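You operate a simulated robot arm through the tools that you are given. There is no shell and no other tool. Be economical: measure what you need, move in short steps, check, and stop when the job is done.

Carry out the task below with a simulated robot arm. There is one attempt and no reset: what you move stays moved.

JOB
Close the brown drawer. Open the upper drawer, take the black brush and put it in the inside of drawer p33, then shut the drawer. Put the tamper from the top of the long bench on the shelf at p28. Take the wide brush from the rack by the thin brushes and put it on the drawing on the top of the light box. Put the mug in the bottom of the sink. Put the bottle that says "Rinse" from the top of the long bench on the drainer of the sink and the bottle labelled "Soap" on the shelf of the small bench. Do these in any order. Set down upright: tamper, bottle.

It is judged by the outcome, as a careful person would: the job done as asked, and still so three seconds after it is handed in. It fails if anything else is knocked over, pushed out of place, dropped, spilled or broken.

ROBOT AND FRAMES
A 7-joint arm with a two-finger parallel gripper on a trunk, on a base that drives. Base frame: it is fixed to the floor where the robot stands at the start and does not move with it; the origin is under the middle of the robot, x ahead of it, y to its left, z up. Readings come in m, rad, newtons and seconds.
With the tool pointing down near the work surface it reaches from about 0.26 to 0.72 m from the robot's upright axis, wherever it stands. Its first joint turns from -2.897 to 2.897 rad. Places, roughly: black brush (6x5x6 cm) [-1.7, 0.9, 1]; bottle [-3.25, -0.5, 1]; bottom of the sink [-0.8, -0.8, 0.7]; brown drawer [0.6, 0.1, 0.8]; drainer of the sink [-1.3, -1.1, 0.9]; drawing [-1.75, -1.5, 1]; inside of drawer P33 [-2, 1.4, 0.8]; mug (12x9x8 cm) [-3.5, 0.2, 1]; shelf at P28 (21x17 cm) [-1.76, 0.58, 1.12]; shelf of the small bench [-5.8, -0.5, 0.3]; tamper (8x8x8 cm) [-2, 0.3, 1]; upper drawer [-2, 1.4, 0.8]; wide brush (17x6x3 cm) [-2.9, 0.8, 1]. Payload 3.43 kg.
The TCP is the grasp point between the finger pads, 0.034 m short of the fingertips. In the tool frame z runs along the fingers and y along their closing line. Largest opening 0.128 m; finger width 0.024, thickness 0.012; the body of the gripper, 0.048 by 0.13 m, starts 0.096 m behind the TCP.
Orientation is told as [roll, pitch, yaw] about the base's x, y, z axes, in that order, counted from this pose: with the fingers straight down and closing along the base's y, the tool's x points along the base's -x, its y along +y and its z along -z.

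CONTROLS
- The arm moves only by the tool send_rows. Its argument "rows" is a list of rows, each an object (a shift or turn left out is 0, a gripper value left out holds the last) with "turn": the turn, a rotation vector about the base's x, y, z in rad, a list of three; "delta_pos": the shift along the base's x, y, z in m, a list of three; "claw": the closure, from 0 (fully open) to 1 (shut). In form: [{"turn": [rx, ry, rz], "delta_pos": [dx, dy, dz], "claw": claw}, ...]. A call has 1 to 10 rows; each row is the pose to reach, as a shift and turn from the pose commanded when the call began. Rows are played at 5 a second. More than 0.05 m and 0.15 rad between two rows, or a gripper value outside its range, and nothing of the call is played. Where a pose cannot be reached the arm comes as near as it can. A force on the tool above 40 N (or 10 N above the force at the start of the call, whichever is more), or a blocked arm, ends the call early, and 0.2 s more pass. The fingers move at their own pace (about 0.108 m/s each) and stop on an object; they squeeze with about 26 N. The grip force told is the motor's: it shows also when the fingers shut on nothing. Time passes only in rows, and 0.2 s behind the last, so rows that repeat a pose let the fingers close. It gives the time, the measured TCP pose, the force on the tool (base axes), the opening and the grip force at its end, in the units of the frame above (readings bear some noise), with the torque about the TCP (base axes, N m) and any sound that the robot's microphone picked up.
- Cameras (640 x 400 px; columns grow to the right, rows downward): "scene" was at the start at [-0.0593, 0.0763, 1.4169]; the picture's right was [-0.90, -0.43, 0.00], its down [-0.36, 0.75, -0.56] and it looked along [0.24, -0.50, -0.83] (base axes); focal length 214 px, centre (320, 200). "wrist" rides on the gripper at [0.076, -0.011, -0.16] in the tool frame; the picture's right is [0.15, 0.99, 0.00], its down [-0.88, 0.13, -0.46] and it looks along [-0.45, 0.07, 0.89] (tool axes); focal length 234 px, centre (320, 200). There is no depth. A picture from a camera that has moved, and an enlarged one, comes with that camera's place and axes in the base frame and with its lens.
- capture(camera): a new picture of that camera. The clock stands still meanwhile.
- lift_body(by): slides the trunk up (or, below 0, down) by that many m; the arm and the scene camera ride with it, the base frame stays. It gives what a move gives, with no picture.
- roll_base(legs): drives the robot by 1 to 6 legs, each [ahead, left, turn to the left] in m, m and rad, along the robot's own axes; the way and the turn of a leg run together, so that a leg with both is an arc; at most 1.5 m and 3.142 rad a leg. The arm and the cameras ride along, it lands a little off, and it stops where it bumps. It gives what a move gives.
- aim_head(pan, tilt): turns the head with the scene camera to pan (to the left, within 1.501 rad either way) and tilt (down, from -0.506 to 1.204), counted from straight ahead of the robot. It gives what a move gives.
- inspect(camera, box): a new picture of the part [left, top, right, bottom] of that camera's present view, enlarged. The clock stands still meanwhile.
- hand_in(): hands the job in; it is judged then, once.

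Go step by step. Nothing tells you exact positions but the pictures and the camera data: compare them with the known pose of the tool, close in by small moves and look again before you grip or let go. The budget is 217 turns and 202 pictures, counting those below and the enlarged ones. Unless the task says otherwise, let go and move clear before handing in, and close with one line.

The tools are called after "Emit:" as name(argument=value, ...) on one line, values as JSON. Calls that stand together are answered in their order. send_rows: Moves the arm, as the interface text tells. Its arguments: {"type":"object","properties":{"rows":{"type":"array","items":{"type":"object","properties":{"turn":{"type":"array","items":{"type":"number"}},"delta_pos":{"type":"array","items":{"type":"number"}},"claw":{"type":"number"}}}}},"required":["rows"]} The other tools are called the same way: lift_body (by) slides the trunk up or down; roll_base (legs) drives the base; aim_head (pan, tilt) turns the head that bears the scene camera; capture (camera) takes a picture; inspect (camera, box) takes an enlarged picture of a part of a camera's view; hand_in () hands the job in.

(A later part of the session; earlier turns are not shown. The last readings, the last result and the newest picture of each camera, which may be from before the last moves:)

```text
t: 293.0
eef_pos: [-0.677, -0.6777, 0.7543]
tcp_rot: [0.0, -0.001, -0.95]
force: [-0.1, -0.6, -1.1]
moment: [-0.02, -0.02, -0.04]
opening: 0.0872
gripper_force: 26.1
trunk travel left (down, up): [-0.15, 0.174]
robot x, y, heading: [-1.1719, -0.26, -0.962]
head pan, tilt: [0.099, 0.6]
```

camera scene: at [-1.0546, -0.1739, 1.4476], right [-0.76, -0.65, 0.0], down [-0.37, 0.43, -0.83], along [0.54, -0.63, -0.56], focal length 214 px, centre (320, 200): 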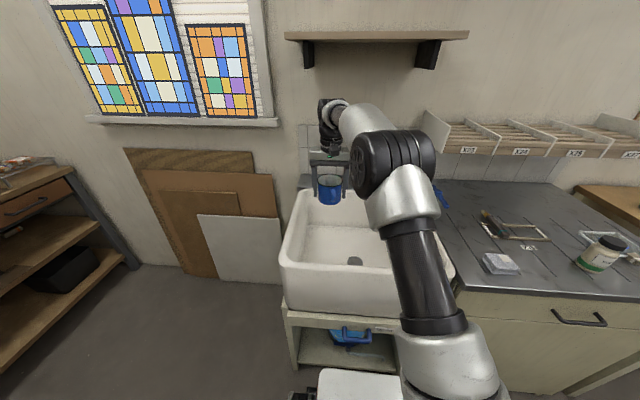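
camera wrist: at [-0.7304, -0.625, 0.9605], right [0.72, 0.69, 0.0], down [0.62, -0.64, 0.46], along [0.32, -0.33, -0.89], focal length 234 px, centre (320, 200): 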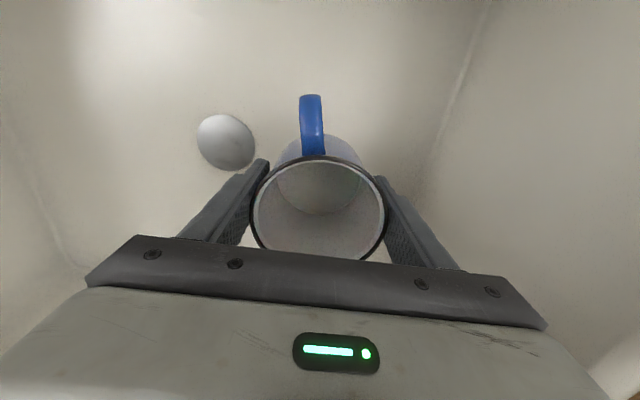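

Emit:
send_rows(rows=[{"delta_pos": [0, 0, -0.002]}, {"delta_pos": [0, 0, -0.004]}])

Emit:
send_rows(rows=[{"delta_pos": [0, 0, -0.002]}, {"delta_pos": [0, 0, -0.004]}])

Emit:
send_rows(rows=[{"delta_pos": [0, 0, -0.002]}, {"delta_pos": [0, 0, -0.004]}])

Emit:
capture(camera="wrist")

```text
t: 293.6
eef_pos: [-0.676, -0.6793, 0.7499]
tcp_rot: [0.0, -0.003, -0.949]
force: [0.1, 0.5, -0.6]
moment: [-0.03, 0.0, 0.02]
opening: 0.087
gripper_force: 25.8
trunk travel left (down, up): [-0.15, 0.174]
robot x, y, heading: [-1.1746, -0.2611, -0.959]
head pan, tilt: [0.099, 0.6]
```

```text
t: 294.2
eef_pos: [-0.6761, -0.6788, 0.7456]
tcp_rot: [-0.001, -0.002, -0.949]
force: [1.0, -0.4, -1.0]
moment: [0.0, 0.02, 0.01]
opening: 0.0871
gripper_force: 26.0
trunk travel left (down, up): [-0.15, 0.174]
robot x, y, heading: [-1.1759, -0.2631, -0.965]
head pan, tilt: [0.099, 0.6]
```

```text
t: 294.8
eef_pos: [-0.6758, -0.6802, 0.7421]
tcp_rot: [-0.001, 0.001, -0.95]
force: [0.2, 0.0, -1.1]
moment: [0.01, 0.01, -0.01]
opening: 0.0869
gripper_force: 26.0
trunk travel left (down, up): [-0.15, 0.174]
robot x, y, heading: [-1.1768, -0.2631, -0.964]
head pan, tilt: [0.099, 0.6]
```

```text
106 pictures are left
camera wrist: at [-0.7298, -0.6244, 0.9026], right [0.72, 0.69, 0.0], down [0.62, -0.64, 0.46], along [0.32, -0.33, -0.89], focal length 234 px, centre (320, 200)
```

wrist: 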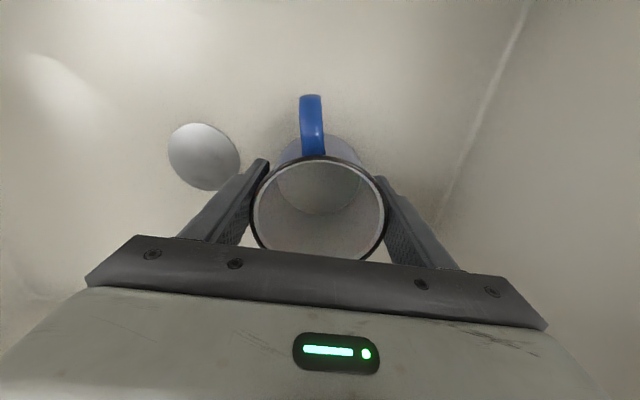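

Emit:
send_rows(rows=[{"delta_pos": [0, 0, -0.003]}, {"delta_pos": [0, 0, -0.006]}])

Emit:
send_rows(rows=[{"delta_pos": [0, 0, -0.002]}, {"delta_pos": [0, 0, -0.004]}])

Emit:
send_rows(rows=[{"delta_pos": [0, 0, -0.002]}, {"delta_pos": [0, 0, -0.004]}])

Emit:
send_rows(rows=[{"delta_pos": [0, 0, -0.002]}, {"delta_pos": [0, 0, -0.004]}])

```text
t: 295.4
eef_pos: [-0.6749, -0.6801, 0.7358]
tcp_rot: [0.0, -0.002, -0.948]
force: [0.8, 0.0, -1.3]
moment: [-0.04, 0.01, -0.01]
opening: 0.0871
gripper_force: 26.2
trunk travel left (down, up): [-0.15, 0.174]
robot x, y, heading: [-1.1748, -0.2553, -0.955]
head pan, tilt: [0.099, 0.6]
```

```text
t: 296.0
eef_pos: [-0.6757, -0.6789, 0.7324]
tcp_rot: [0.0, -0.002, -0.95]
force: [-0.3, 0.5, -1.7]
moment: [0.01, 0.0, 0.01]
opening: 0.0872
gripper_force: 26.1
trunk travel left (down, up): [-0.15, 0.174]
robot x, y, heading: [-1.1795, -0.2627, -0.957]
head pan, tilt: [0.099, 0.6]
```

```text
t: 296.6
eef_pos: [-0.6765, -0.6789, 0.7268]
tcp_rot: [-0.002, 0.0, -0.949]
force: [0.2, -0.2, -1.3]
moment: [0.03, 0.04, 0.02]
opening: 0.0871
gripper_force: 26.1
trunk travel left (down, up): [-0.15, 0.174]
robot x, y, heading: [-1.175, -0.263, -0.959]
head pan, tilt: [0.099, 0.6]
```

```text
t: 297.2
eef_pos: [-0.6754, -0.6789, 0.7254]
tcp_rot: [0.0, -0.003, -0.95]
force: [-1.4, 2.6, 8.8]
moment: [0.28, -0.19, 0.06]
opening: 0.0873
gripper_force: 26.8
trunk travel left (down, up): [-0.15, 0.174]
robot x, y, heading: [-1.1738, -0.2593, -0.961]
head pan, tilt: [0.099, 0.6]
```

Contact with the sink bottom. Open slightly wider than the mug and rise.

Emit:
send_rows(rows=[{"claw": 0.1}, {"claw": 0.1}, {"claw": 0.1}, {"delta_pos": [0, 0, 0.04]}, {"delta_pos": [0, 0, 0.085]}, {"delta_pos": [0, 0, 0.13]}, {"delta_pos": [0, 0, 0.175]}, {"delta_pos": [0, 0, 0.22]}, {"delta_pos": [0, 0, 0.265]}, {"delta_pos": [0, 0, 0.31]}])

Emit:
capture(camera="wrist")

```text
t: 299.4
eef_pos: [-0.6741, -0.6796, 1.0376]
tcp_rot: [-0.002, -0.001, -0.948]
force: [0.4, -0.1, -0.4]
moment: [0.01, 0.02, 0.01]
opening: 0.1152
gripper_force: 0.0
trunk travel left (down, up): [-0.15, 0.174]
robot x, y, heading: [-1.1706, -0.263, -0.962]
head pan, tilt: [0.099, 0.6]
```

```text
105 pictures are left
camera wrist: at [-0.7279, -0.6248, 1.1974], right [0.72, 0.69, 0.0], down [0.62, -0.64, 0.46], along [0.32, -0.33, -0.89], focal length 234 px, centre (320, 200)
```

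wrist: 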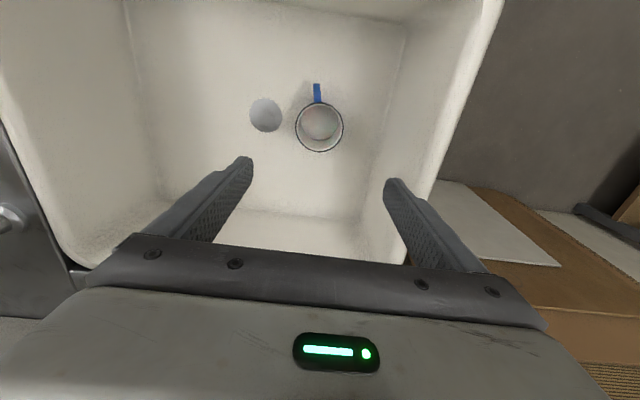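

The mug is in the sink. Next the wide brush: tuck the arm and drive around the near end of the bench to the aisle on its other side.

Emit:
send_rows(rows=[{"delta_pos": [-0.025, 0.035, 0.0]}, {"delta_pos": [-0.05, 0.07, 0.01]}, {"delta_pos": [-0.075, 0.1, 0.03]}, {"delta_pos": [-0.11, 0.11, 0.06]}, {"delta_pos": [-0.145, 0.1, 0.09]}, {"delta_pos": [-0.18, 0.09, 0.12]}, {"delta_pos": [-0.21, 0.08, 0.155]}, {"delta_pos": [-0.24, 0.073, 0.19]}, {"delta_pos": [-0.256, 0.073, 0.22]}])

Emit:
roll_base(legs=[[-0.2, 0, 0], [0, 1.12, 0], [-1.1, 0, 0], [-1.07, 0, 0]])

Emit:
aim_head(pan=-1.2, tilt=0.5)

Emit:
capture(camera="scene")

```text
t: 301.4
eef_pos: [-0.9333, -0.6034, 1.2557]
tcp_rot: [0.001, -0.002, -0.95]
force: [-0.1, 0.5, -0.1]
moment: [0.03, 0.01, 0.0]
opening: 0.1149
gripper_force: 0.0
trunk travel left (down, up): [-0.15, 0.174]
robot x, y, heading: [-1.1746, -0.2608, -0.96]
head pan, tilt: [0.099, 0.6]
```

```text
t: 324.1
eef_pos: [-1.3553, 1.9719, 1.2537]
tcp_rot: [0.0, -0.001, -0.952]
force: [-1.1, -0.3, 0.0]
moment: [0.0, -0.01, 0.01]
opening: 0.1152
gripper_force: 0.1
trunk travel left (down, up): [-0.15, 0.174]
robot x, y, heading: [-1.5958, 2.3142, -0.963]
head pan, tilt: [0.099, 0.6]
```

```text
t: 325.5
eef_pos: [-1.3558, 1.9698, 1.2546]
tcp_rot: [0.001, -0.003, -0.952]
force: [0.4, 0.0, 0.7]
moment: [0.01, 0.01, 0.0]
opening: 0.1153
gripper_force: 0.0
trunk travel left (down, up): [-0.15, 0.174]
robot x, y, heading: [-1.5955, 2.3135, -0.959]
head pan, tilt: [-1.201, 0.499]
```

```text
104 pictures are left
camera scene: at [-1.5834, 2.393, 1.4567], right [-0.83, 0.56, 0.0], down [0.27, 0.4, -0.88], along [-0.49, -0.73, -0.48], focal length 214 px, centre (320, 200)
```

scene: 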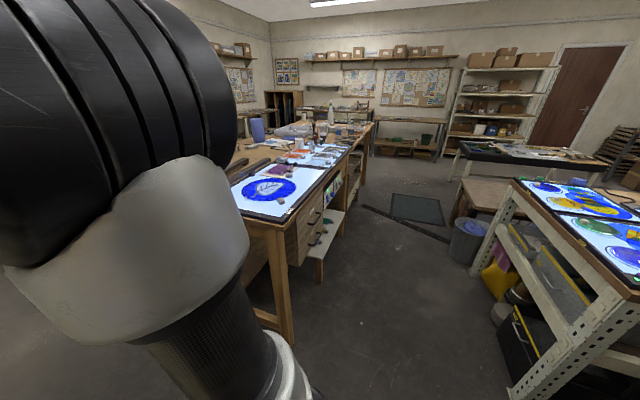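

The aisle is clear (~1.2 m). Drive along it to the brushes.

Emit:
roll_base(legs=[[0, -1.0, 0], [0, -0.9, 0]])

Emit:
aim_head(pan=0, tilt=0.6)

Emit:
capture(camera="scene")

Emit:
capture(camera="wrist")

```text
t: 344.1
eef_pos: [-2.91, 0.8897, 1.2543]
tcp_rot: [0.001, -0.002, -0.941]
force: [0.3, 0.0, -0.7]
moment: [-0.01, 0.0, -0.01]
opening: 0.1149
gripper_force: 0.0
trunk travel left (down, up): [-0.15, 0.174]
robot x, y, heading: [-3.1539, 1.2292, -0.953]
head pan, tilt: [-1.201, 0.499]
```

```text
t: 345.5
eef_pos: [-2.911, 0.8902, 1.2547]
tcp_rot: [0.0, -0.001, -0.942]
force: [0.1, -0.9, -0.2]
moment: [-0.02, -0.05, 0.0]
opening: 0.115
gripper_force: 0.0
trunk travel left (down, up): [-0.15, 0.174]
robot x, y, heading: [-3.1599, 1.2322, -0.95]
head pan, tilt: [0.0, 0.6]
```

```text
103 pictures are left
camera scene: at [-3.042, 1.3142, 1.4476], right [-0.81, -0.58, 0.0], down [-0.33, 0.46, -0.83], along [0.48, -0.67, -0.56], focal length 214 px, centre (320, 200)
```

scene: 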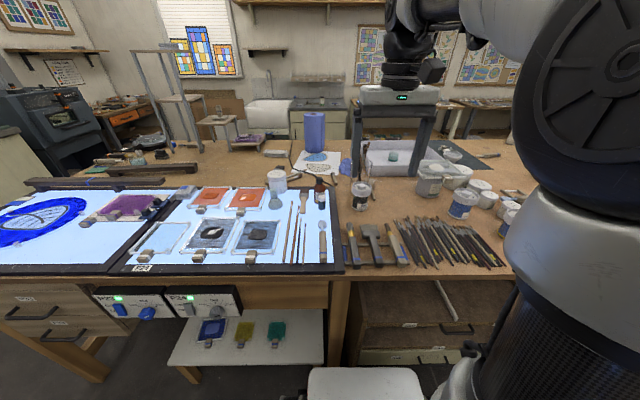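

```text
102 pictures are left
camera wrist: at [-2.9647, 0.9451, 1.4148], right [0.71, 0.7, 0.0], down [0.62, -0.63, 0.46], along [0.32, -0.33, -0.89], focal length 234 px, centre (320, 200)
```

wrist: 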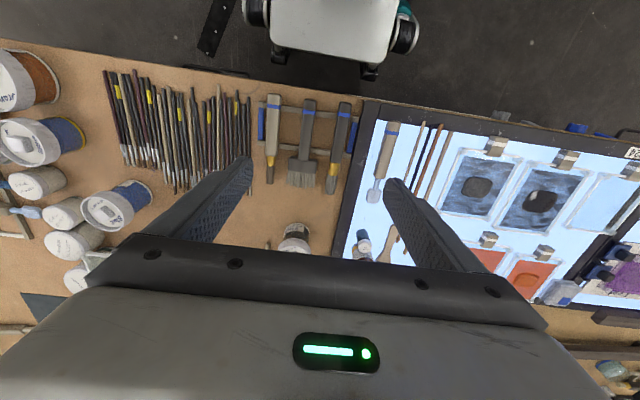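

The wide brush is the middle one in the rack of three. Zoom in.

Emit:
inspect(camera="wrist", box=[230, 80, 390, 210])

Emit:
inspect(camera="scene", box=[320, 200, 440, 280])

```text
3.08 times, centred on (310, 145) of wrist
camera zoom: at [-2.9647, 0.9451, 1.4148], right [0.71, 0.7, 0.0], down [0.62, -0.63, 0.46], along [0.32, -0.33, -0.89], focal length 720 px, centre (351, 369)
```

zoom: 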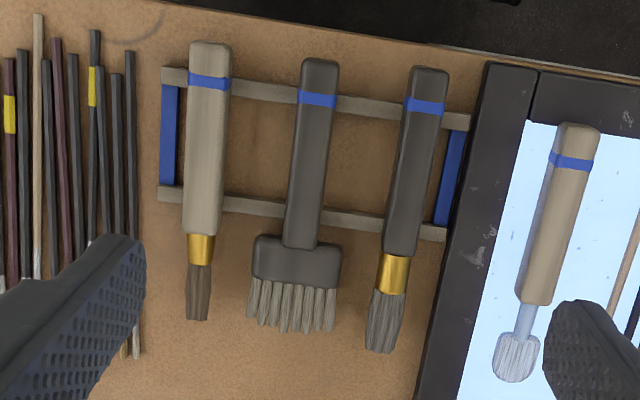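

```text
5.00 times, centred on (380, 240) of scene
camera zoom: at [-3.042, 1.3142, 1.4476], right [-0.81, -0.58, 0.0], down [-0.33, 0.46, -0.83], along [0.48, -0.67, -0.56], focal length 1072 px, centre (20, 0)
```

zoom: 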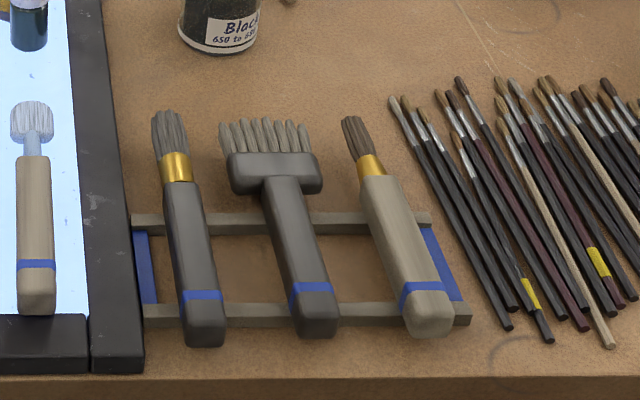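

Handle mid-point between rack bars ≈(-2.926, 0.869), aligned with the gripper. Narrow the fingers, move over and lower partway.

Emit:
send_rows(rows=[{"delta_pos": [-0.015, -0.021, -0.03], "claw": 0.53, "turn": [0, 0, 0.01]}, {"delta_pos": [-0.015, -0.021, -0.075], "turn": [0, 0, 0.012]}, {"delta_pos": [-0.015, -0.021, -0.12], "turn": [0, 0, 0.012]}, {"delta_pos": [-0.015, -0.021, -0.165], "turn": [0, 0, 0.012]}, {"delta_pos": [-0.015, -0.021, -0.185], "turn": [0, 0, 0.012]}])

Emit:
inspect(camera="wrist", box=[200, 60, 440, 260])

```text
t: 346.7
eef_pos: [-2.9255, 0.8705, 1.0682]
tcp_rot: [0.0, -0.003, -0.929]
force: [0.0, 0.3, 0.6]
moment: [0.0, -0.01, 0.01]
opening: 0.0601
gripper_force: 0.1
trunk travel left (down, up): [-0.15, 0.174]
robot x, y, heading: [-3.1524, 1.2304, -0.952]
head pan, tilt: [0.0, 0.6]
```

```text
2.00 times, centred on (320, 160) of wrist
camera zoom: at [-2.9805, 0.9243, 1.2291], right [0.7, 0.71, 0.0], down [0.63, -0.63, 0.46], along [0.32, -0.32, -0.89], focal length 468 px, centre (320, 280)
```

zoom: 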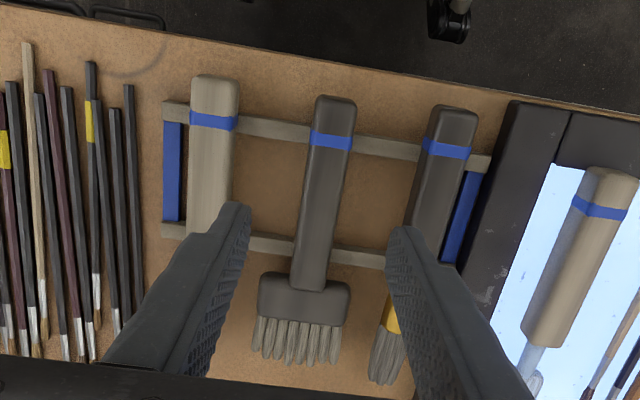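

Aligned between the bars. Narrow a bit more, go down and grip.

Emit:
send_rows(rows=[{"delta_pos": [0, 0, 0], "claw": 0.62}, {"delta_pos": [0, 0, -0.03]}, {"delta_pos": [0, 0, -0.06]}, {"delta_pos": [0, 0, -0.076]}, {"delta_pos": [0, 0, -0.076], "claw": 1}, {"delta_pos": [0, 0, -0.076], "claw": 1}, {"delta_pos": [0, 0, -0.076], "claw": 1}])

Emit:
capture(camera="wrist")

```text
t: 348.3
eef_pos: [-2.9252, 0.8674, 0.9929]
tcp_rot: [-0.002, 0.0, -0.929]
force: [-0.9, 0.7, -0.8]
moment: [0.06, 0.02, 0.01]
opening: 0.0212
gripper_force: 26.1
trunk travel left (down, up): [-0.15, 0.174]
robot x, y, heading: [-3.1573, 1.2307, -0.95]
head pan, tilt: [0.0, 0.6]
```

```text
98 pictures are left
camera wrist: at [-2.9803, 0.9226, 1.1527], right [0.7, 0.71, 0.0], down [0.63, -0.63, 0.46], along [0.32, -0.32, -0.89], focal length 234 px, centre (320, 200)
```

wrist: 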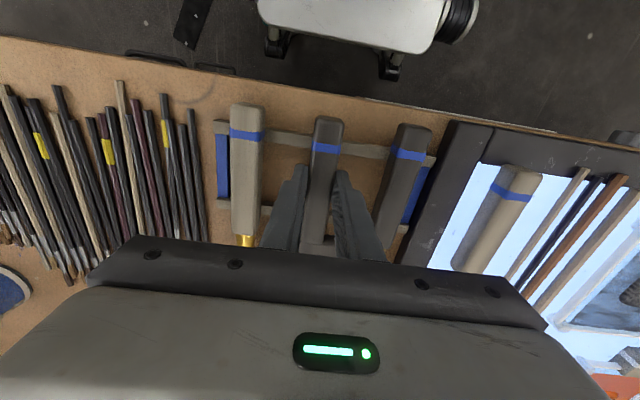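

Gripped. Lift and drive around the far end to the light box.

Emit:
send_rows(rows=[{"delta_pos": [0, 0, 0.045]}, {"delta_pos": [0, 0, 0.09]}, {"delta_pos": [0, 0, 0.135]}, {"delta_pos": [0, 0, 0.18]}, {"delta_pos": [0, 0, 0.225]}, {"delta_pos": [0, 0, 0.26]}])

Emit:
roll_base(legs=[[-0.06, 0, 0], [0, -0.95, 0], [0, -0.93, 0], [1.1, 0, 0], [1.1, 0, 0], [0, 1.42, 0]])

Emit:
capture(camera="scene")

Emit:
capture(camera="wrist")

```text
t: 349.7
eef_pos: [-2.9233, 0.8691, 1.2535]
tcp_rot: [0.001, 0.0, -0.93]
force: [0.1, 0.5, 0.1]
moment: [0.0, 0.02, -0.01]
opening: 0.0213
gripper_force: 26.5
trunk travel left (down, up): [-0.15, 0.174]
robot x, y, heading: [-3.1581, 1.2305, -0.951]
head pan, tilt: [0.0, 0.6]
```

```text
t: 392.8
eef_pos: [-2.0797, -1.1818, 1.2539]
tcp_rot: [0.0, -0.002, -0.941]
force: [-0.1, 0.8, -1.1]
moment: [0.01, -0.02, -0.02]
opening: 0.021
gripper_force: 25.8
trunk travel left (down, up): [-0.15, 0.174]
robot x, y, heading: [-2.3083, -0.8189, -0.963]
head pan, tilt: [0.0, 0.6]
```

```text
97 pictures are left
camera scene: at [-2.1946, -0.734, 1.4476], right [-0.82, -0.57, 0.0], down [-0.32, 0.46, -0.83], along [0.47, -0.68, -0.56], focal length 214 px, centre (320, 200)
```

scene: 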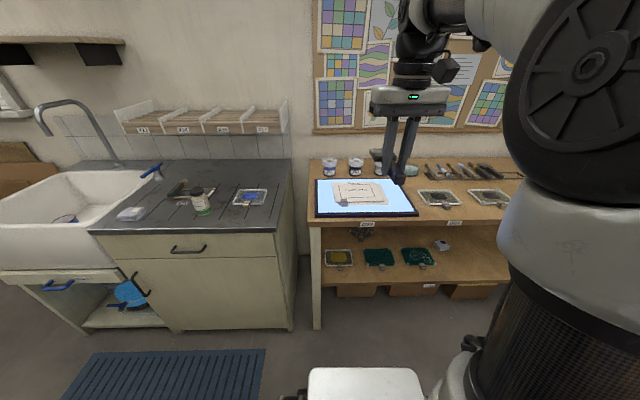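

```text
96 pictures are left
camera wrist: at [-2.1352, -1.126, 1.4143], right [0.71, 0.7, 0.0], down [0.62, -0.63, 0.46], along [0.32, -0.33, -0.89], focal length 234 px, centre (320, 200)
```

wrist: 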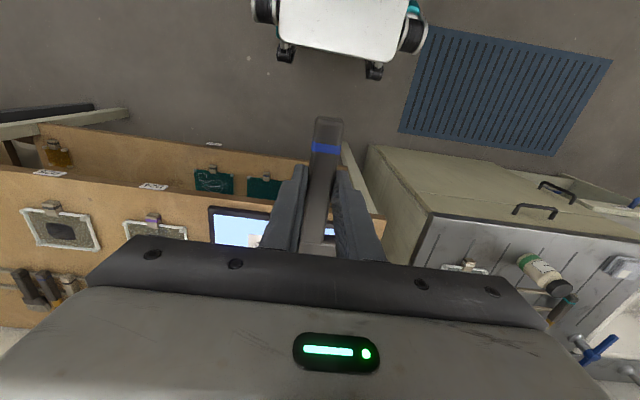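

Emit:
inspect(camera="scene", box=[300, 145, 430, 226])

```text
4.92 times, centred on (365, 186) of scene
camera zoom: at [-2.1946, -0.734, 1.4476], right [-0.82, -0.57, 0.0], down [-0.32, 0.46, -0.83], along [0.47, -0.68, -0.56], focal length 1056 px, centre (98, 271)
```

zoom: 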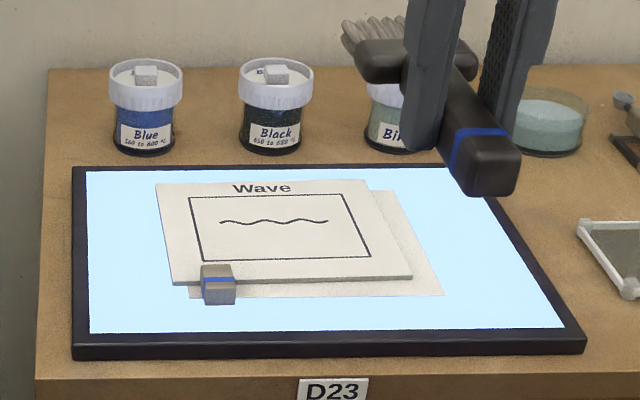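

Drawing "Wave" lies at ≈(-1.85,-1.52), z≈0.926. I'll lay the brush across its middle, clear of the small weight. Drive closer and move above.

Emit:
roll_base(legs=[[0.2, 0, 0]])

Emit:
send_rows(rows=[{"delta_pos": [0.02, -0.036, 0]}, {"delta_pos": [0.04, -0.072, -0.01]}, {"delta_pos": [0.06, -0.108, -0.03]}, {"delta_pos": [0.08, -0.143, -0.05]}, {"delta_pos": [0.08, -0.143, -0.095]}, {"delta_pos": [0.08, -0.143, -0.14]}])

Emit:
capture(camera="wrist")

Emit:
capture(camera="scene")

```text
t: 394.4
eef_pos: [-1.9686, -1.3443, 1.2538]
tcp_rot: [-0.002, -0.001, -0.942]
force: [0.4, 0.6, -0.7]
moment: [0.04, -0.01, 0.0]
opening: 0.0211
gripper_force: 26.1
trunk travel left (down, up): [-0.15, 0.174]
robot x, y, heading: [-2.1968, -0.978, -0.966]
head pan, tilt: [0.0, 0.6]
```

```text
t: 395.8
eef_pos: [-1.89, -1.4858, 1.1122]
tcp_rot: [-0.002, -0.001, -0.944]
force: [-0.4, 0.2, -1.4]
moment: [0.03, -0.03, 0.0]
opening: 0.0211
gripper_force: 26.0
trunk travel left (down, up): [-0.15, 0.174]
robot x, y, heading: [-2.1924, -0.9781, -0.967]
head pan, tilt: [0.0, 0.6]
```

```text
94 pictures are left
camera wrist: at [-1.9446, -1.4304, 1.2723], right [0.71, 0.7, 0.0], down [0.62, -0.63, 0.46], along [0.32, -0.33, -0.89], focal length 234 px, centre (320, 200)
```

wrist: 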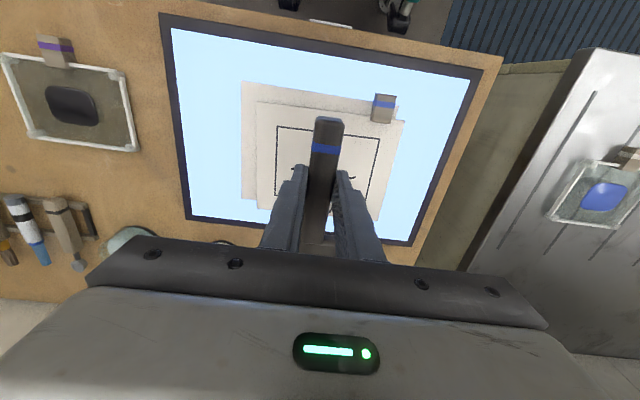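

```text
93 pictures are left
camera scene: at [-2.0816, -0.8968, 1.4476], right [-0.82, -0.57, 0.0], down [-0.32, 0.46, -0.83], along [0.47, -0.68, -0.56], focal length 214 px, centre (320, 200)
```

scene: 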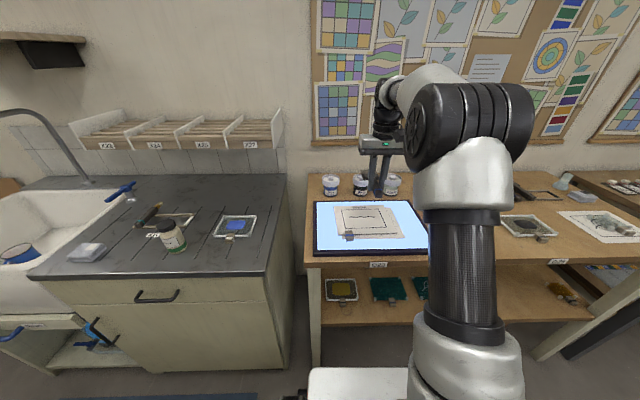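

Well placed over the drawing. Lower.

Emit:
send_rows(rows=[{"delta_pos": [0, 0, -0.045]}, {"delta_pos": [0, 0, -0.09]}, {"delta_pos": [0, 0, -0.125]}, {"delta_pos": [0, 0, -0.137]}, {"delta_pos": [0, 0, -0.142]}])

Emit:
inspect(camera="scene", box=[310, 150, 430, 250])

```text
t: 397.0
eef_pos: [-1.889, -1.4876, 0.9722]
tcp_rot: [-0.001, -0.002, -0.942]
force: [0.0, 0.8, -0.1]
moment: [0.02, 0.03, 0.0]
opening: 0.0211
gripper_force: 26.5
trunk travel left (down, up): [-0.15, 0.174]
robot x, y, heading: [-2.1957, -0.9786, -0.962]
head pan, tilt: [0.0, 0.6]
```

```text
4.00 times, centred on (370, 200) of scene
camera zoom: at [-2.0815, -0.8969, 1.4476], right [-0.82, -0.57, 0.0], down [-0.32, 0.46, -0.83], along [0.47, -0.68, -0.56], focal length 858 px, centre (120, 200)
```

zoom: 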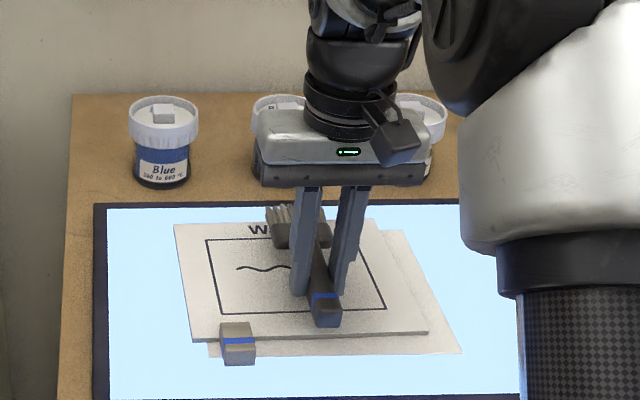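

Emit:
send_rows(rows=[{"delta_pos": [0, 0, -0.003]}, {"delta_pos": [0, 0, -0.005]}])

Emit:
send_rows(rows=[{"delta_pos": [0, 0, -0.0025]}, {"delta_pos": [0, 0, -0.004]}])

Emit:
send_rows(rows=[{"delta_pos": [0, 0, -0.002]}, {"delta_pos": [0, 0, -0.004]}])

```text
t: 397.6
eef_pos: [-1.889, -1.487, 0.9676]
tcp_rot: [0.0, 0.0, -0.941]
force: [0.9, -0.7, -0.2]
moment: [0.03, 0.01, -0.02]
opening: 0.0211
gripper_force: 26.0
trunk travel left (down, up): [-0.15, 0.174]
robot x, y, heading: [-2.1967, -0.9784, -0.97]
head pan, tilt: [0.0, 0.6]
```

```text
t: 398.2
eef_pos: [-1.8885, -1.487, 0.9613]
tcp_rot: [-0.002, 0.0, -0.943]
force: [0.5, 0.8, -0.2]
moment: [-0.01, 0.01, -0.01]
opening: 0.021
gripper_force: 25.5
trunk travel left (down, up): [-0.15, 0.174]
robot x, y, heading: [-2.1922, -0.9789, -0.966]
head pan, tilt: [0.0, 0.6]
```

```text
t: 398.8
eef_pos: [-1.8887, -1.488, 0.9594]
tcp_rot: [0.0, -0.004, -0.942]
force: [-0.4, 0.3, 3.9]
moment: [0.05, 0.04, -0.02]
opening: 0.0211
gripper_force: 26.2
trunk travel left (down, up): [-0.15, 0.174]
robot x, y, heading: [-2.2015, -0.9777, -0.964]
head pan, tilt: [0.0, 0.6]
```

Contact. Release and rise straight up.

Emit:
send_rows(rows=[{"claw": 0.6}, {"claw": 0.6}, {"claw": 0.6}, {"delta_pos": [0, 0, 0.04]}, {"delta_pos": [0, 0, 0.085]}, {"delta_pos": [0, 0, 0.13]}, {"delta_pos": [0, 0, 0.175]}, {"delta_pos": [0, 0, 0.22]}, {"delta_pos": [-0.025, 0.035, 0.25]}, {"delta_pos": [-0.05, 0.07, 0.27]}])

Emit:
capture(camera="wrist")

Emit:
inspect(camera="scene", box=[310, 170, 430, 260])

```text
refused: row 9 steps farther than a row can; nothing moved
```

```text
91 pictures are left
camera wrist: at [-1.943, -1.4321, 1.1195], right [0.71, 0.7, 0.0], down [0.62, -0.63, 0.46], along [0.32, -0.33, -0.89], focal length 234 px, centre (320, 200)
```

wrist: 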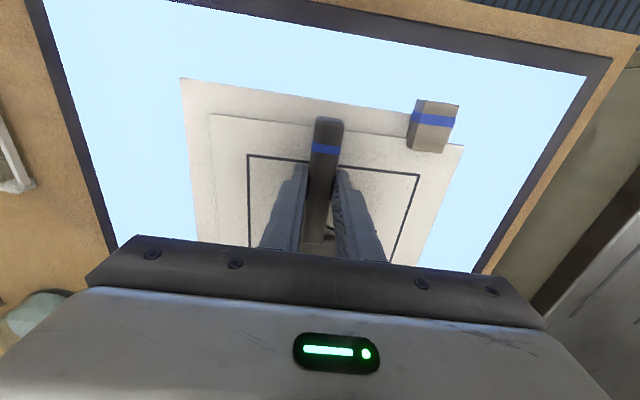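

```text
4.44 times, centred on (370, 215) of scene
camera zoom: at [-2.0817, -0.8966, 1.4477], right [-0.82, -0.57, 0.0], down [-0.32, 0.46, -0.83], along [0.47, -0.68, -0.56], focal length 953 px, centre (98, 133)
```

zoom: 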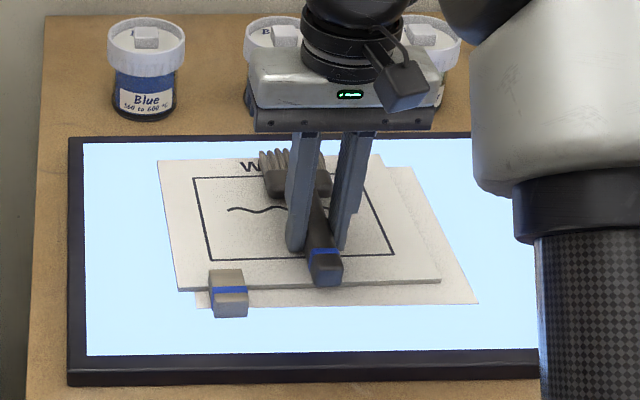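

The step was refused; resend within limits.

Emit:
send_rows(rows=[{"claw": 0.6}, {"claw": 0.6}, {"claw": 0.6}, {"delta_pos": [0, 0, 0.04]}, {"delta_pos": [0, 0, 0.085]}, {"delta_pos": [0, 0, 0.13]}, {"delta_pos": [0, 0, 0.175]}, {"delta_pos": [0, 0, 0.22]}, {"delta_pos": [-0.02, 0.03, 0.24]}, {"delta_pos": [-0.04, 0.06, 0.26]}])

Emit:
capture(camera="wrist")

```text
t: 401.0
eef_pos: [-1.9294, -1.4259, 1.2221]
tcp_rot: [-0.001, -0.002, -0.944]
force: [0.6, 0.3, 0.1]
moment: [0.01, 0.03, 0.02]
opening: 0.0511
gripper_force: 0.0
trunk travel left (down, up): [-0.15, 0.174]
robot x, y, heading: [-2.1925, -0.9744, -0.966]
head pan, tilt: [0.0, 0.6]
```

```text
89 pictures are left
camera wrist: at [-1.9836, -1.3716, 1.3808], right [0.71, 0.7, 0.0], down [0.62, -0.63, 0.46], along [0.32, -0.33, -0.89], focal length 234 px, centre (320, 200)
```

wrist: 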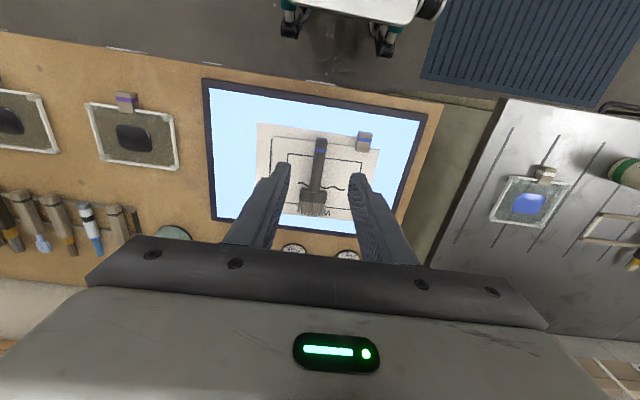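

Brush is on the drawing. Now drive to the near end of the bench to view the black brush.

Emit:
send_rows(rows=[{"delta_pos": [-0.025, 0.04, 0.01]}, {"delta_pos": [-0.05, 0.08, 0.03]}])

Emit:
roll_base(legs=[[-0.18, 0, 0], [0, 1.25, 0], [0, 1.15, 0], [-1.1, 0, 0]])

Emit:
aim_head(pan=-1.5, tilt=0.5)

Emit:
capture(camera="scene")

```text
refused: row 2 steps farther than a row can; nothing moved
```

```text
t: 430.7
eef_pos: [-0.6813, 1.0066, 1.2202]
tcp_rot: [-0.001, -0.002, -0.939]
force: [1.0, 0.4, -0.3]
moment: [-0.02, 0.0, 0.03]
opening: 0.0511
gripper_force: 0.1
trunk travel left (down, up): [-0.15, 0.174]
robot x, y, heading: [-0.9496, 1.4565, -0.959]
head pan, tilt: [0.0, 0.6]
```

```text
t: 432.3
eef_pos: [-0.6805, 1.0071, 1.2204]
tcp_rot: [-0.002, -0.002, -0.938]
force: [1.2, 0.5, -0.7]
moment: [0.0, 0.02, 0.02]
opening: 0.0511
gripper_force: 0.0
trunk travel left (down, up): [-0.15, 0.174]
robot x, y, heading: [-0.9507, 1.454, -0.964]
head pan, tilt: [-1.499, 0.499]
```

```text
88 pictures are left
camera scene: at [-0.9558, 1.5521, 1.4567], right [-0.63, 0.78, 0.0], down [0.37, 0.3, -0.88], along [-0.68, -0.55, -0.48], focal length 214 px, centre (320, 200)
```

scene: 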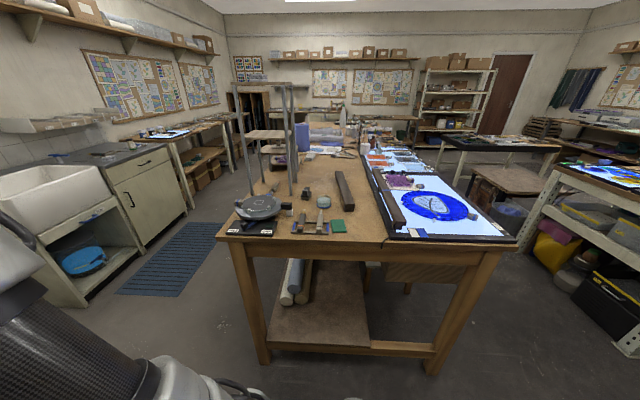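

Emit:
inspect(camera="scene", box=[220, 160, 380, 250])

```text
4.00 times, centred on (300, 205) of scene
camera zoom: at [-0.9558, 1.5521, 1.4567], right [-0.63, 0.78, 0.0], down [0.37, 0.3, -0.88], along [-0.68, -0.55, -0.48], focal length 858 px, centre (400, 180)
```

zoom: 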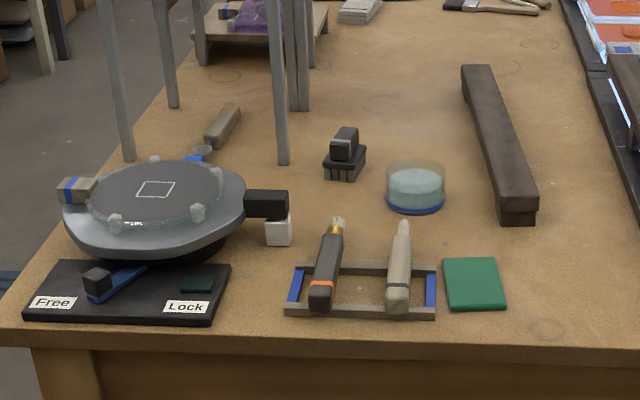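

The black brush is the small block brush near (-1.65, 0.91). First the drawer: move into the aisle in front of it and look.

Emit:
roll_base(legs=[[-1.3, 0, 0], [0, -0.9, 0]])

Emit:
aim_head(pan=0.1, tilt=0.75)

Emit:
capture(camera="scene")

```text
t: 447.5
eef_pos: [-2.1699, 1.5378, 1.22]
tcp_rot: [-0.002, -0.002, -0.936]
force: [0.1, 0.0, -0.2]
moment: [-0.03, -0.01, 0.05]
opening: 0.0513
gripper_force: 0.1
trunk travel left (down, up): [-0.15, 0.174]
robot x, y, heading: [-2.4369, 1.9877, -0.96]
head pan, tilt: [-1.499, 0.499]
```

```text
t: 449.2
eef_pos: [-2.1694, 1.5367, 1.2208]
tcp_rot: [-0.001, -0.001, -0.935]
force: [0.6, -0.5, 0.1]
moment: [-0.01, 0.02, -0.03]
opening: 0.0515
gripper_force: 0.0
trunk travel left (down, up): [-0.15, 0.174]
robot x, y, heading: [-2.4419, 1.9861, -0.959]
head pan, tilt: [0.099, 0.75]
```

```text
86 pictures are left
camera scene: at [-2.3218, 2.0762, 1.4347], right [-0.76, -0.65, 0.0], down [-0.45, 0.52, -0.73], along [0.48, -0.55, -0.68], focal length 214 px, centre (320, 200)
```

scene: 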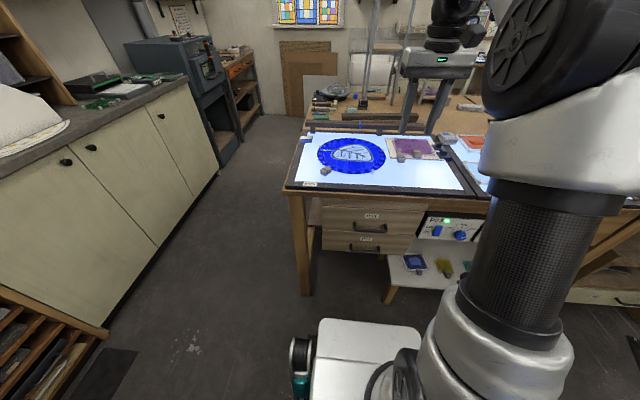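

Emit:
inspect(camera="scene", box=[280, 170, 460, 280])

Emit:
capture(camera="wrist")

```text
3.56 times, centred on (370, 225) of scene
camera zoom: at [-2.3218, 2.0762, 1.4347], right [-0.76, -0.65, 0.0], down [-0.45, 0.52, -0.73], along [0.48, -0.55, -0.68], focal length 763 px, centre (142, 111)
```

zoom: 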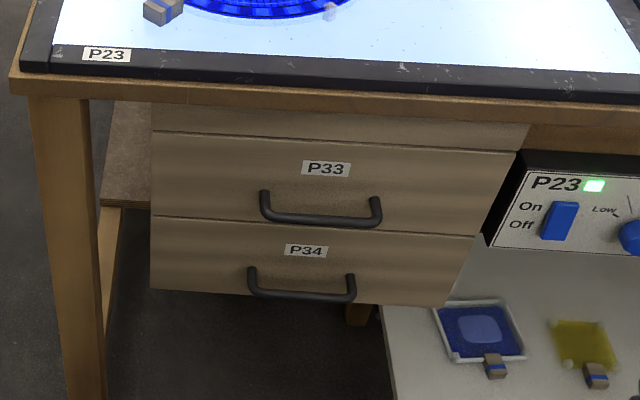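

```text
84 pictures are left
camera wrist: at [-2.2237, 1.5921, 1.3805], right [0.71, 0.7, 0.0], down [0.63, -0.63, 0.46], along [0.32, -0.32, -0.89], focal length 234 px, centre (320, 200)
```

wrist: 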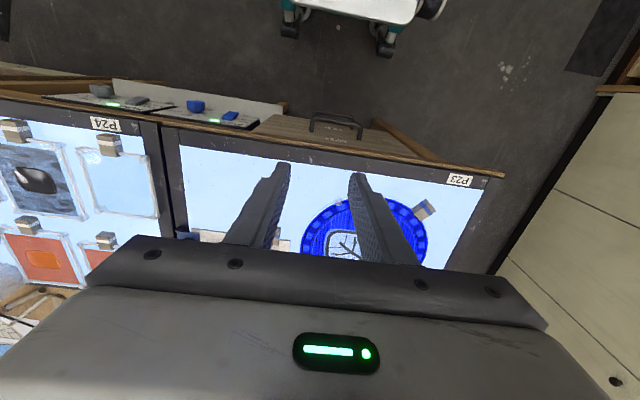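

The upper drawer is labelled P33; its U-handle bar is near (-2.127, 1.560, ~0.78). I'll back off slightly, and turn the gripper so it can clamp the bar from the front.

Emit:
roll_base(legs=[[-0.12, 0, 0]])

Emit:
send_rows(rows=[{"turn": [0, 0, 0.149]}, {"turn": [0, 0, 0.298]}, {"turn": [0, 0, 0.447]}, {"turn": [0, 0, 0.596]}, {"turn": [0, 0, 0.745]}, {"turn": [0, 0, 0.894]}, {"turn": [0, 0, 1.043]}, {"turn": [0, 0, 1.192]}, {"turn": [0, 0, 1.341]}, {"turn": [0, 0, 1.49]}])

Emit:
capture(camera="scene")

```text
t: 450.4
eef_pos: [-2.2387, 1.6367, 1.2209]
tcp_rot: [-0.003, 0.0, -0.936]
force: [-0.1, -0.3, 0.0]
moment: [0.01, 0.0, 0.02]
opening: 0.0511
gripper_force: 0.0
trunk travel left (down, up): [-0.15, 0.174]
robot x, y, heading: [-2.5055, 2.0798, -0.955]
head pan, tilt: [0.099, 0.75]
```

```text
t: 452.6
eef_pos: [-2.239, 1.636, 1.2207]
tcp_rot: [-0.002, 0.0, 0.556]
force: [-0.3, 0.4, 0.4]
moment: [-0.02, 0.04, 0.02]
opening: 0.0511
gripper_force: 0.0
trunk travel left (down, up): [-0.15, 0.174]
robot x, y, heading: [-2.5051, 2.0848, -0.956]
head pan, tilt: [0.099, 0.75]
```

```text
83 pictures are left
camera scene: at [-2.3909, 2.1746, 1.4347], right [-0.76, -0.65, 0.0], down [-0.45, 0.52, -0.73], along [0.48, -0.55, -0.68], focal length 214 px, centre (320, 200)
```

scene: 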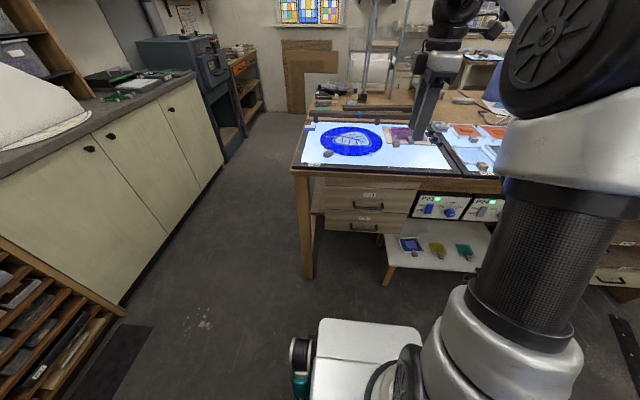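

Now tilt the tool toward the drawer and lower to the handle's height.

Emit:
send_rows(rows=[{"delta_pos": [0.0025, 0.007, -0.04], "turn": [-0.107, -0.0756, 0], "claw": 0.4}, {"delta_pos": [0.005, 0.014, -0.08], "turn": [-0.214, -0.151, 0]}, {"delta_pos": [0.0075, 0.021, -0.12], "turn": [-0.321, -0.227, 0]}, {"delta_pos": [0.01, 0.028, -0.16], "turn": [-0.428, -0.302, 0]}, {"delta_pos": [0.0125, 0.035, -0.2], "turn": [-0.535, -0.378, 0]}, {"delta_pos": [0.015, 0.042, -0.24], "turn": [-0.642, -0.454, 0]}, {"delta_pos": [0.0175, 0.049, -0.28], "turn": [-0.749, -0.529, 0]}, {"delta_pos": [0.0196, 0.0554, -0.32], "turn": [-0.858, -0.605, 0]}])

Emit:
capture(camera="scene")

Emit:
capture(camera="wrist")

```text
t: 454.4
eef_pos: [-2.2079, 1.6804, 0.8969]
tcp_rot: [-1.05, -0.05, 0.586]
force: [-0.5, -0.4, 0.8]
moment: [0.03, 0.04, 0.02]
opening: 0.0769
gripper_force: 0.0
out of reach, approached as far as the arm can: row 8
trunk travel left (down, up): [-0.15, 0.174]
robot x, y, heading: [-2.5077, 2.0832, -0.961]
head pan, tilt: [0.099, 0.75]
```

```text
82 pictures are left
camera scene: at [-2.3912, 2.175, 1.4348], right [-0.76, -0.65, 0.0], down [-0.45, 0.52, -0.73], along [0.48, -0.55, -0.68], focal length 214 px, centre (320, 200)
```

scene: 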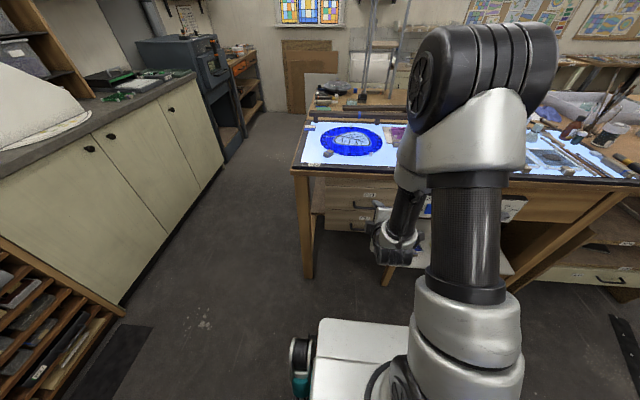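

```text
81 pictures are left
camera wrist: at [-2.3492, 1.7466, 0.9826], right [-0.36, 0.35, -0.86], down [0.47, 0.87, 0.16], along [0.8, -0.35, -0.48], focal length 234 px, centre (320, 200)
```

wrist: 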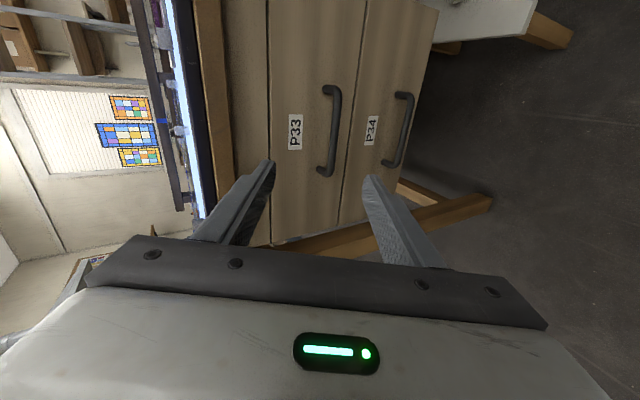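

The wrist camera sees the P33 handle bar straight ahead. Approach partway along the tool direction.

Emit:
send_rows(rows=[{"delta_pos": [0.0136, -0.025, -0.026], "claw": 0.55}, {"delta_pos": [0.0272, -0.05, -0.052]}, {"delta_pos": [0.0408, -0.0752, -0.077]}])

Emit:
capture(camera="wrist")

```text
t: 455.2
eef_pos: [-2.1684, 1.6039, 0.8188]
tcp_rot: [-1.049, -0.053, 0.585]
force: [-0.6, 0.6, -0.3]
moment: [-0.02, -0.01, -0.02]
opening: 0.0574
gripper_force: 0.0
trunk travel left (down, up): [-0.15, 0.174]
robot x, y, heading: [-2.5049, 2.0823, -0.961]
head pan, tilt: [0.099, 0.75]
```

```text
80 pictures are left
camera wrist: at [-2.3087, 1.671, 0.9046], right [-0.36, 0.35, -0.86], down [0.47, 0.87, 0.16], along [0.81, -0.35, -0.48], focal length 234 px, centre (320, 200)
```

wrist: 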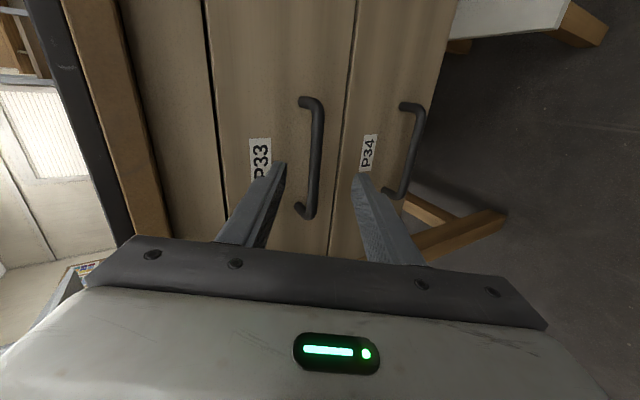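

Bar at about v 2.507, z 0.793. Advance so it sits between the pads, then check.

Emit:
send_rows(rows=[{"delta_pos": [0.008, -0.018, -0.0095]}, {"delta_pos": [0.016, -0.0365, -0.019]}])

Emit:
capture(camera="wrist")

```text
t: 455.8
eef_pos: [-2.1528, 1.5677, 0.8009]
tcp_rot: [-1.051, -0.053, 0.585]
force: [0.1, -0.4, 0.0]
moment: [0.01, -0.01, -0.01]
opening: 0.0578
gripper_force: 0.1
trunk travel left (down, up): [-0.15, 0.174]
robot x, y, heading: [-2.5071, 2.0822, -0.962]
head pan, tilt: [0.099, 0.75]
```

```text
79 pictures are left
camera wrist: at [-2.2932, 1.6345, 0.8863], right [-0.36, 0.35, -0.86], down [0.47, 0.87, 0.16], along [0.81, -0.35, -0.48], focal length 234 px, centre (320, 200)
```

wrist: 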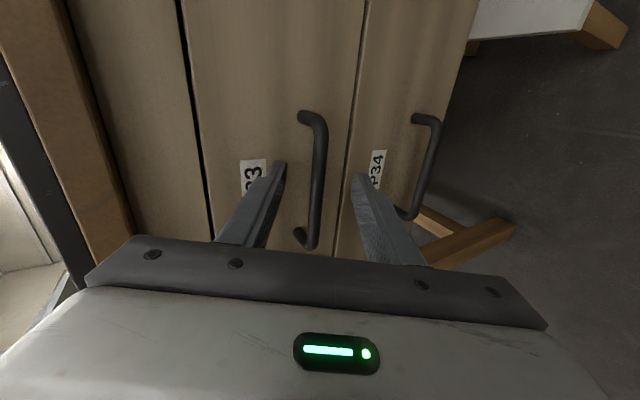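

The bar is between the fingers. Close.

Emit:
send_rows(rows=[{"claw": 1}, {"claw": 1}, {"claw": 1}])

Emit:
capture(camera="wrist")

```text
t: 456.6
eef_pos: [-2.152, 1.5683, 0.8028]
tcp_rot: [-1.052, -0.05, 0.586]
force: [0.8, -2.5, 10.2]
moment: [-0.82, 0.65, 0.6]
opening: 0.0131
gripper_force: 44.8
trunk travel left (down, up): [-0.15, 0.174]
robot x, y, heading: [-2.5063, 2.0837, -0.957]
head pan, tilt: [0.099, 0.75]
```

```text
78 pictures are left
camera wrist: at [-2.2932, 1.6343, 0.8877], right [-0.36, 0.35, -0.87], down [0.47, 0.87, 0.16], along [0.81, -0.35, -0.47], focal length 234 px, centre (320, 200)
```

wrist: 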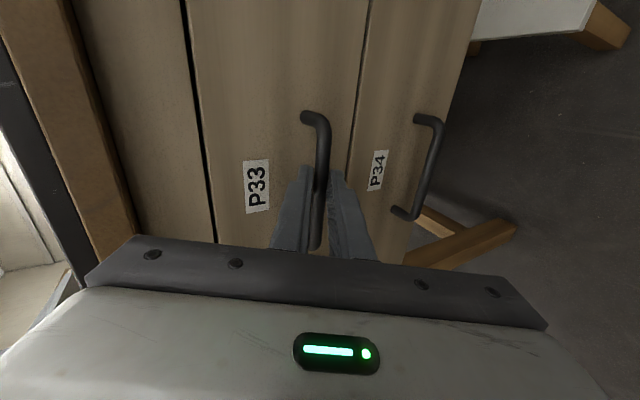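

Gripped. Pull the drawer open along its slide.

Emit:
send_rows(rows=[{"delta_pos": [-0.0086, 0.0123, 0.002]}, {"delta_pos": [-0.0202, 0.0286, 0.002]}, {"delta_pos": [-0.0346, 0.049, 0.002]}, {"delta_pos": [-0.0518, 0.0735, 0.002]}, {"delta_pos": [-0.0691, 0.098, 0.002]}, {"delta_pos": [-0.0864, 0.1226, 0.002]}, {"delta_pos": [-0.1037, 0.1471, 0.002]}, {"delta_pos": [-0.121, 0.1716, 0.002]}])

Emit:
capture(camera="scene")

Emit:
capture(camera="wrist")

```text
t: 458.3
eef_pos: [-2.2504, 1.7034, 0.8017]
tcp_rot: [-1.078, -0.048, 0.584]
force: [-1.0, -1.1, 10.5]
moment: [-0.75, 0.64, 0.85]
opening: 0.013
gripper_force: 45.6
out of reach, approached as far as the arm can: row 7, 8
trunk travel left (down, up): [-0.15, 0.174]
robot x, y, heading: [-2.5068, 2.0824, -0.956]
head pan, tilt: [0.099, 0.75]
stopped in row 8: the force on the tool passed its limit at 52 N (the readings are from after the stop); the commanded pose is now the measured one
```

```text
77 pictures are left
camera scene: at [-2.3912, 2.1749, 1.4346], right [-0.76, -0.65, 0.0], down [-0.45, 0.52, -0.73], along [0.48, -0.55, -0.68], focal length 214 px, centre (320, 200)
```

scene: 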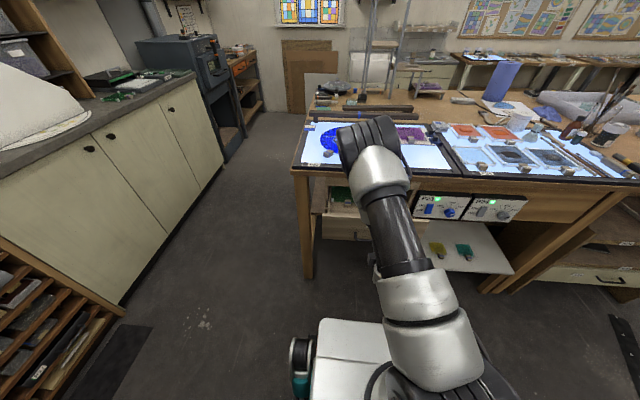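

```text
76 pictures are left
camera wrist: at [-2.3922, 1.7727, 0.8844], right [-0.35, 0.33, -0.88], down [0.48, 0.87, 0.14], along [0.81, -0.37, -0.46], focal length 234 px, centre (320, 200)
```

wrist: 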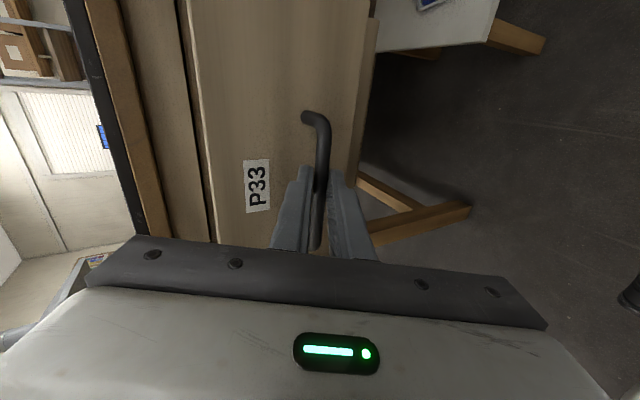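

The drawer is open ~17 cm. Back the base 6 cm for a bit more opening.

Emit:
roll_base(legs=[[-0.07, 0, 0]])

Emit:
capture(camera="scene")

```text
t: 459.3
eef_pos: [-2.2928, 1.76, 0.8017]
tcp_rot: [-1.075, -0.05, 0.58]
force: [-8.1, -4.4, 23.4]
moment: [-1.12, 0.58, 0.26]
opening: 0.0131
gripper_force: 44.6
trunk travel left (down, up): [-0.15, 0.174]
robot x, y, heading: [-2.5465, 2.1373, -0.96]
head pan, tilt: [0.099, 0.75]
```

```text
75 pictures are left
camera scene: at [-2.4324, 2.2326, 1.4349], right [-0.76, -0.65, 0.0], down [-0.45, 0.52, -0.73], along [0.48, -0.55, -0.68], focal length 214 px, centre (320, 200)
```

scene: 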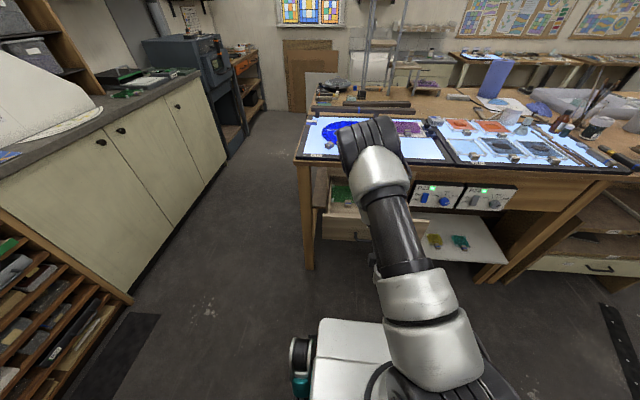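

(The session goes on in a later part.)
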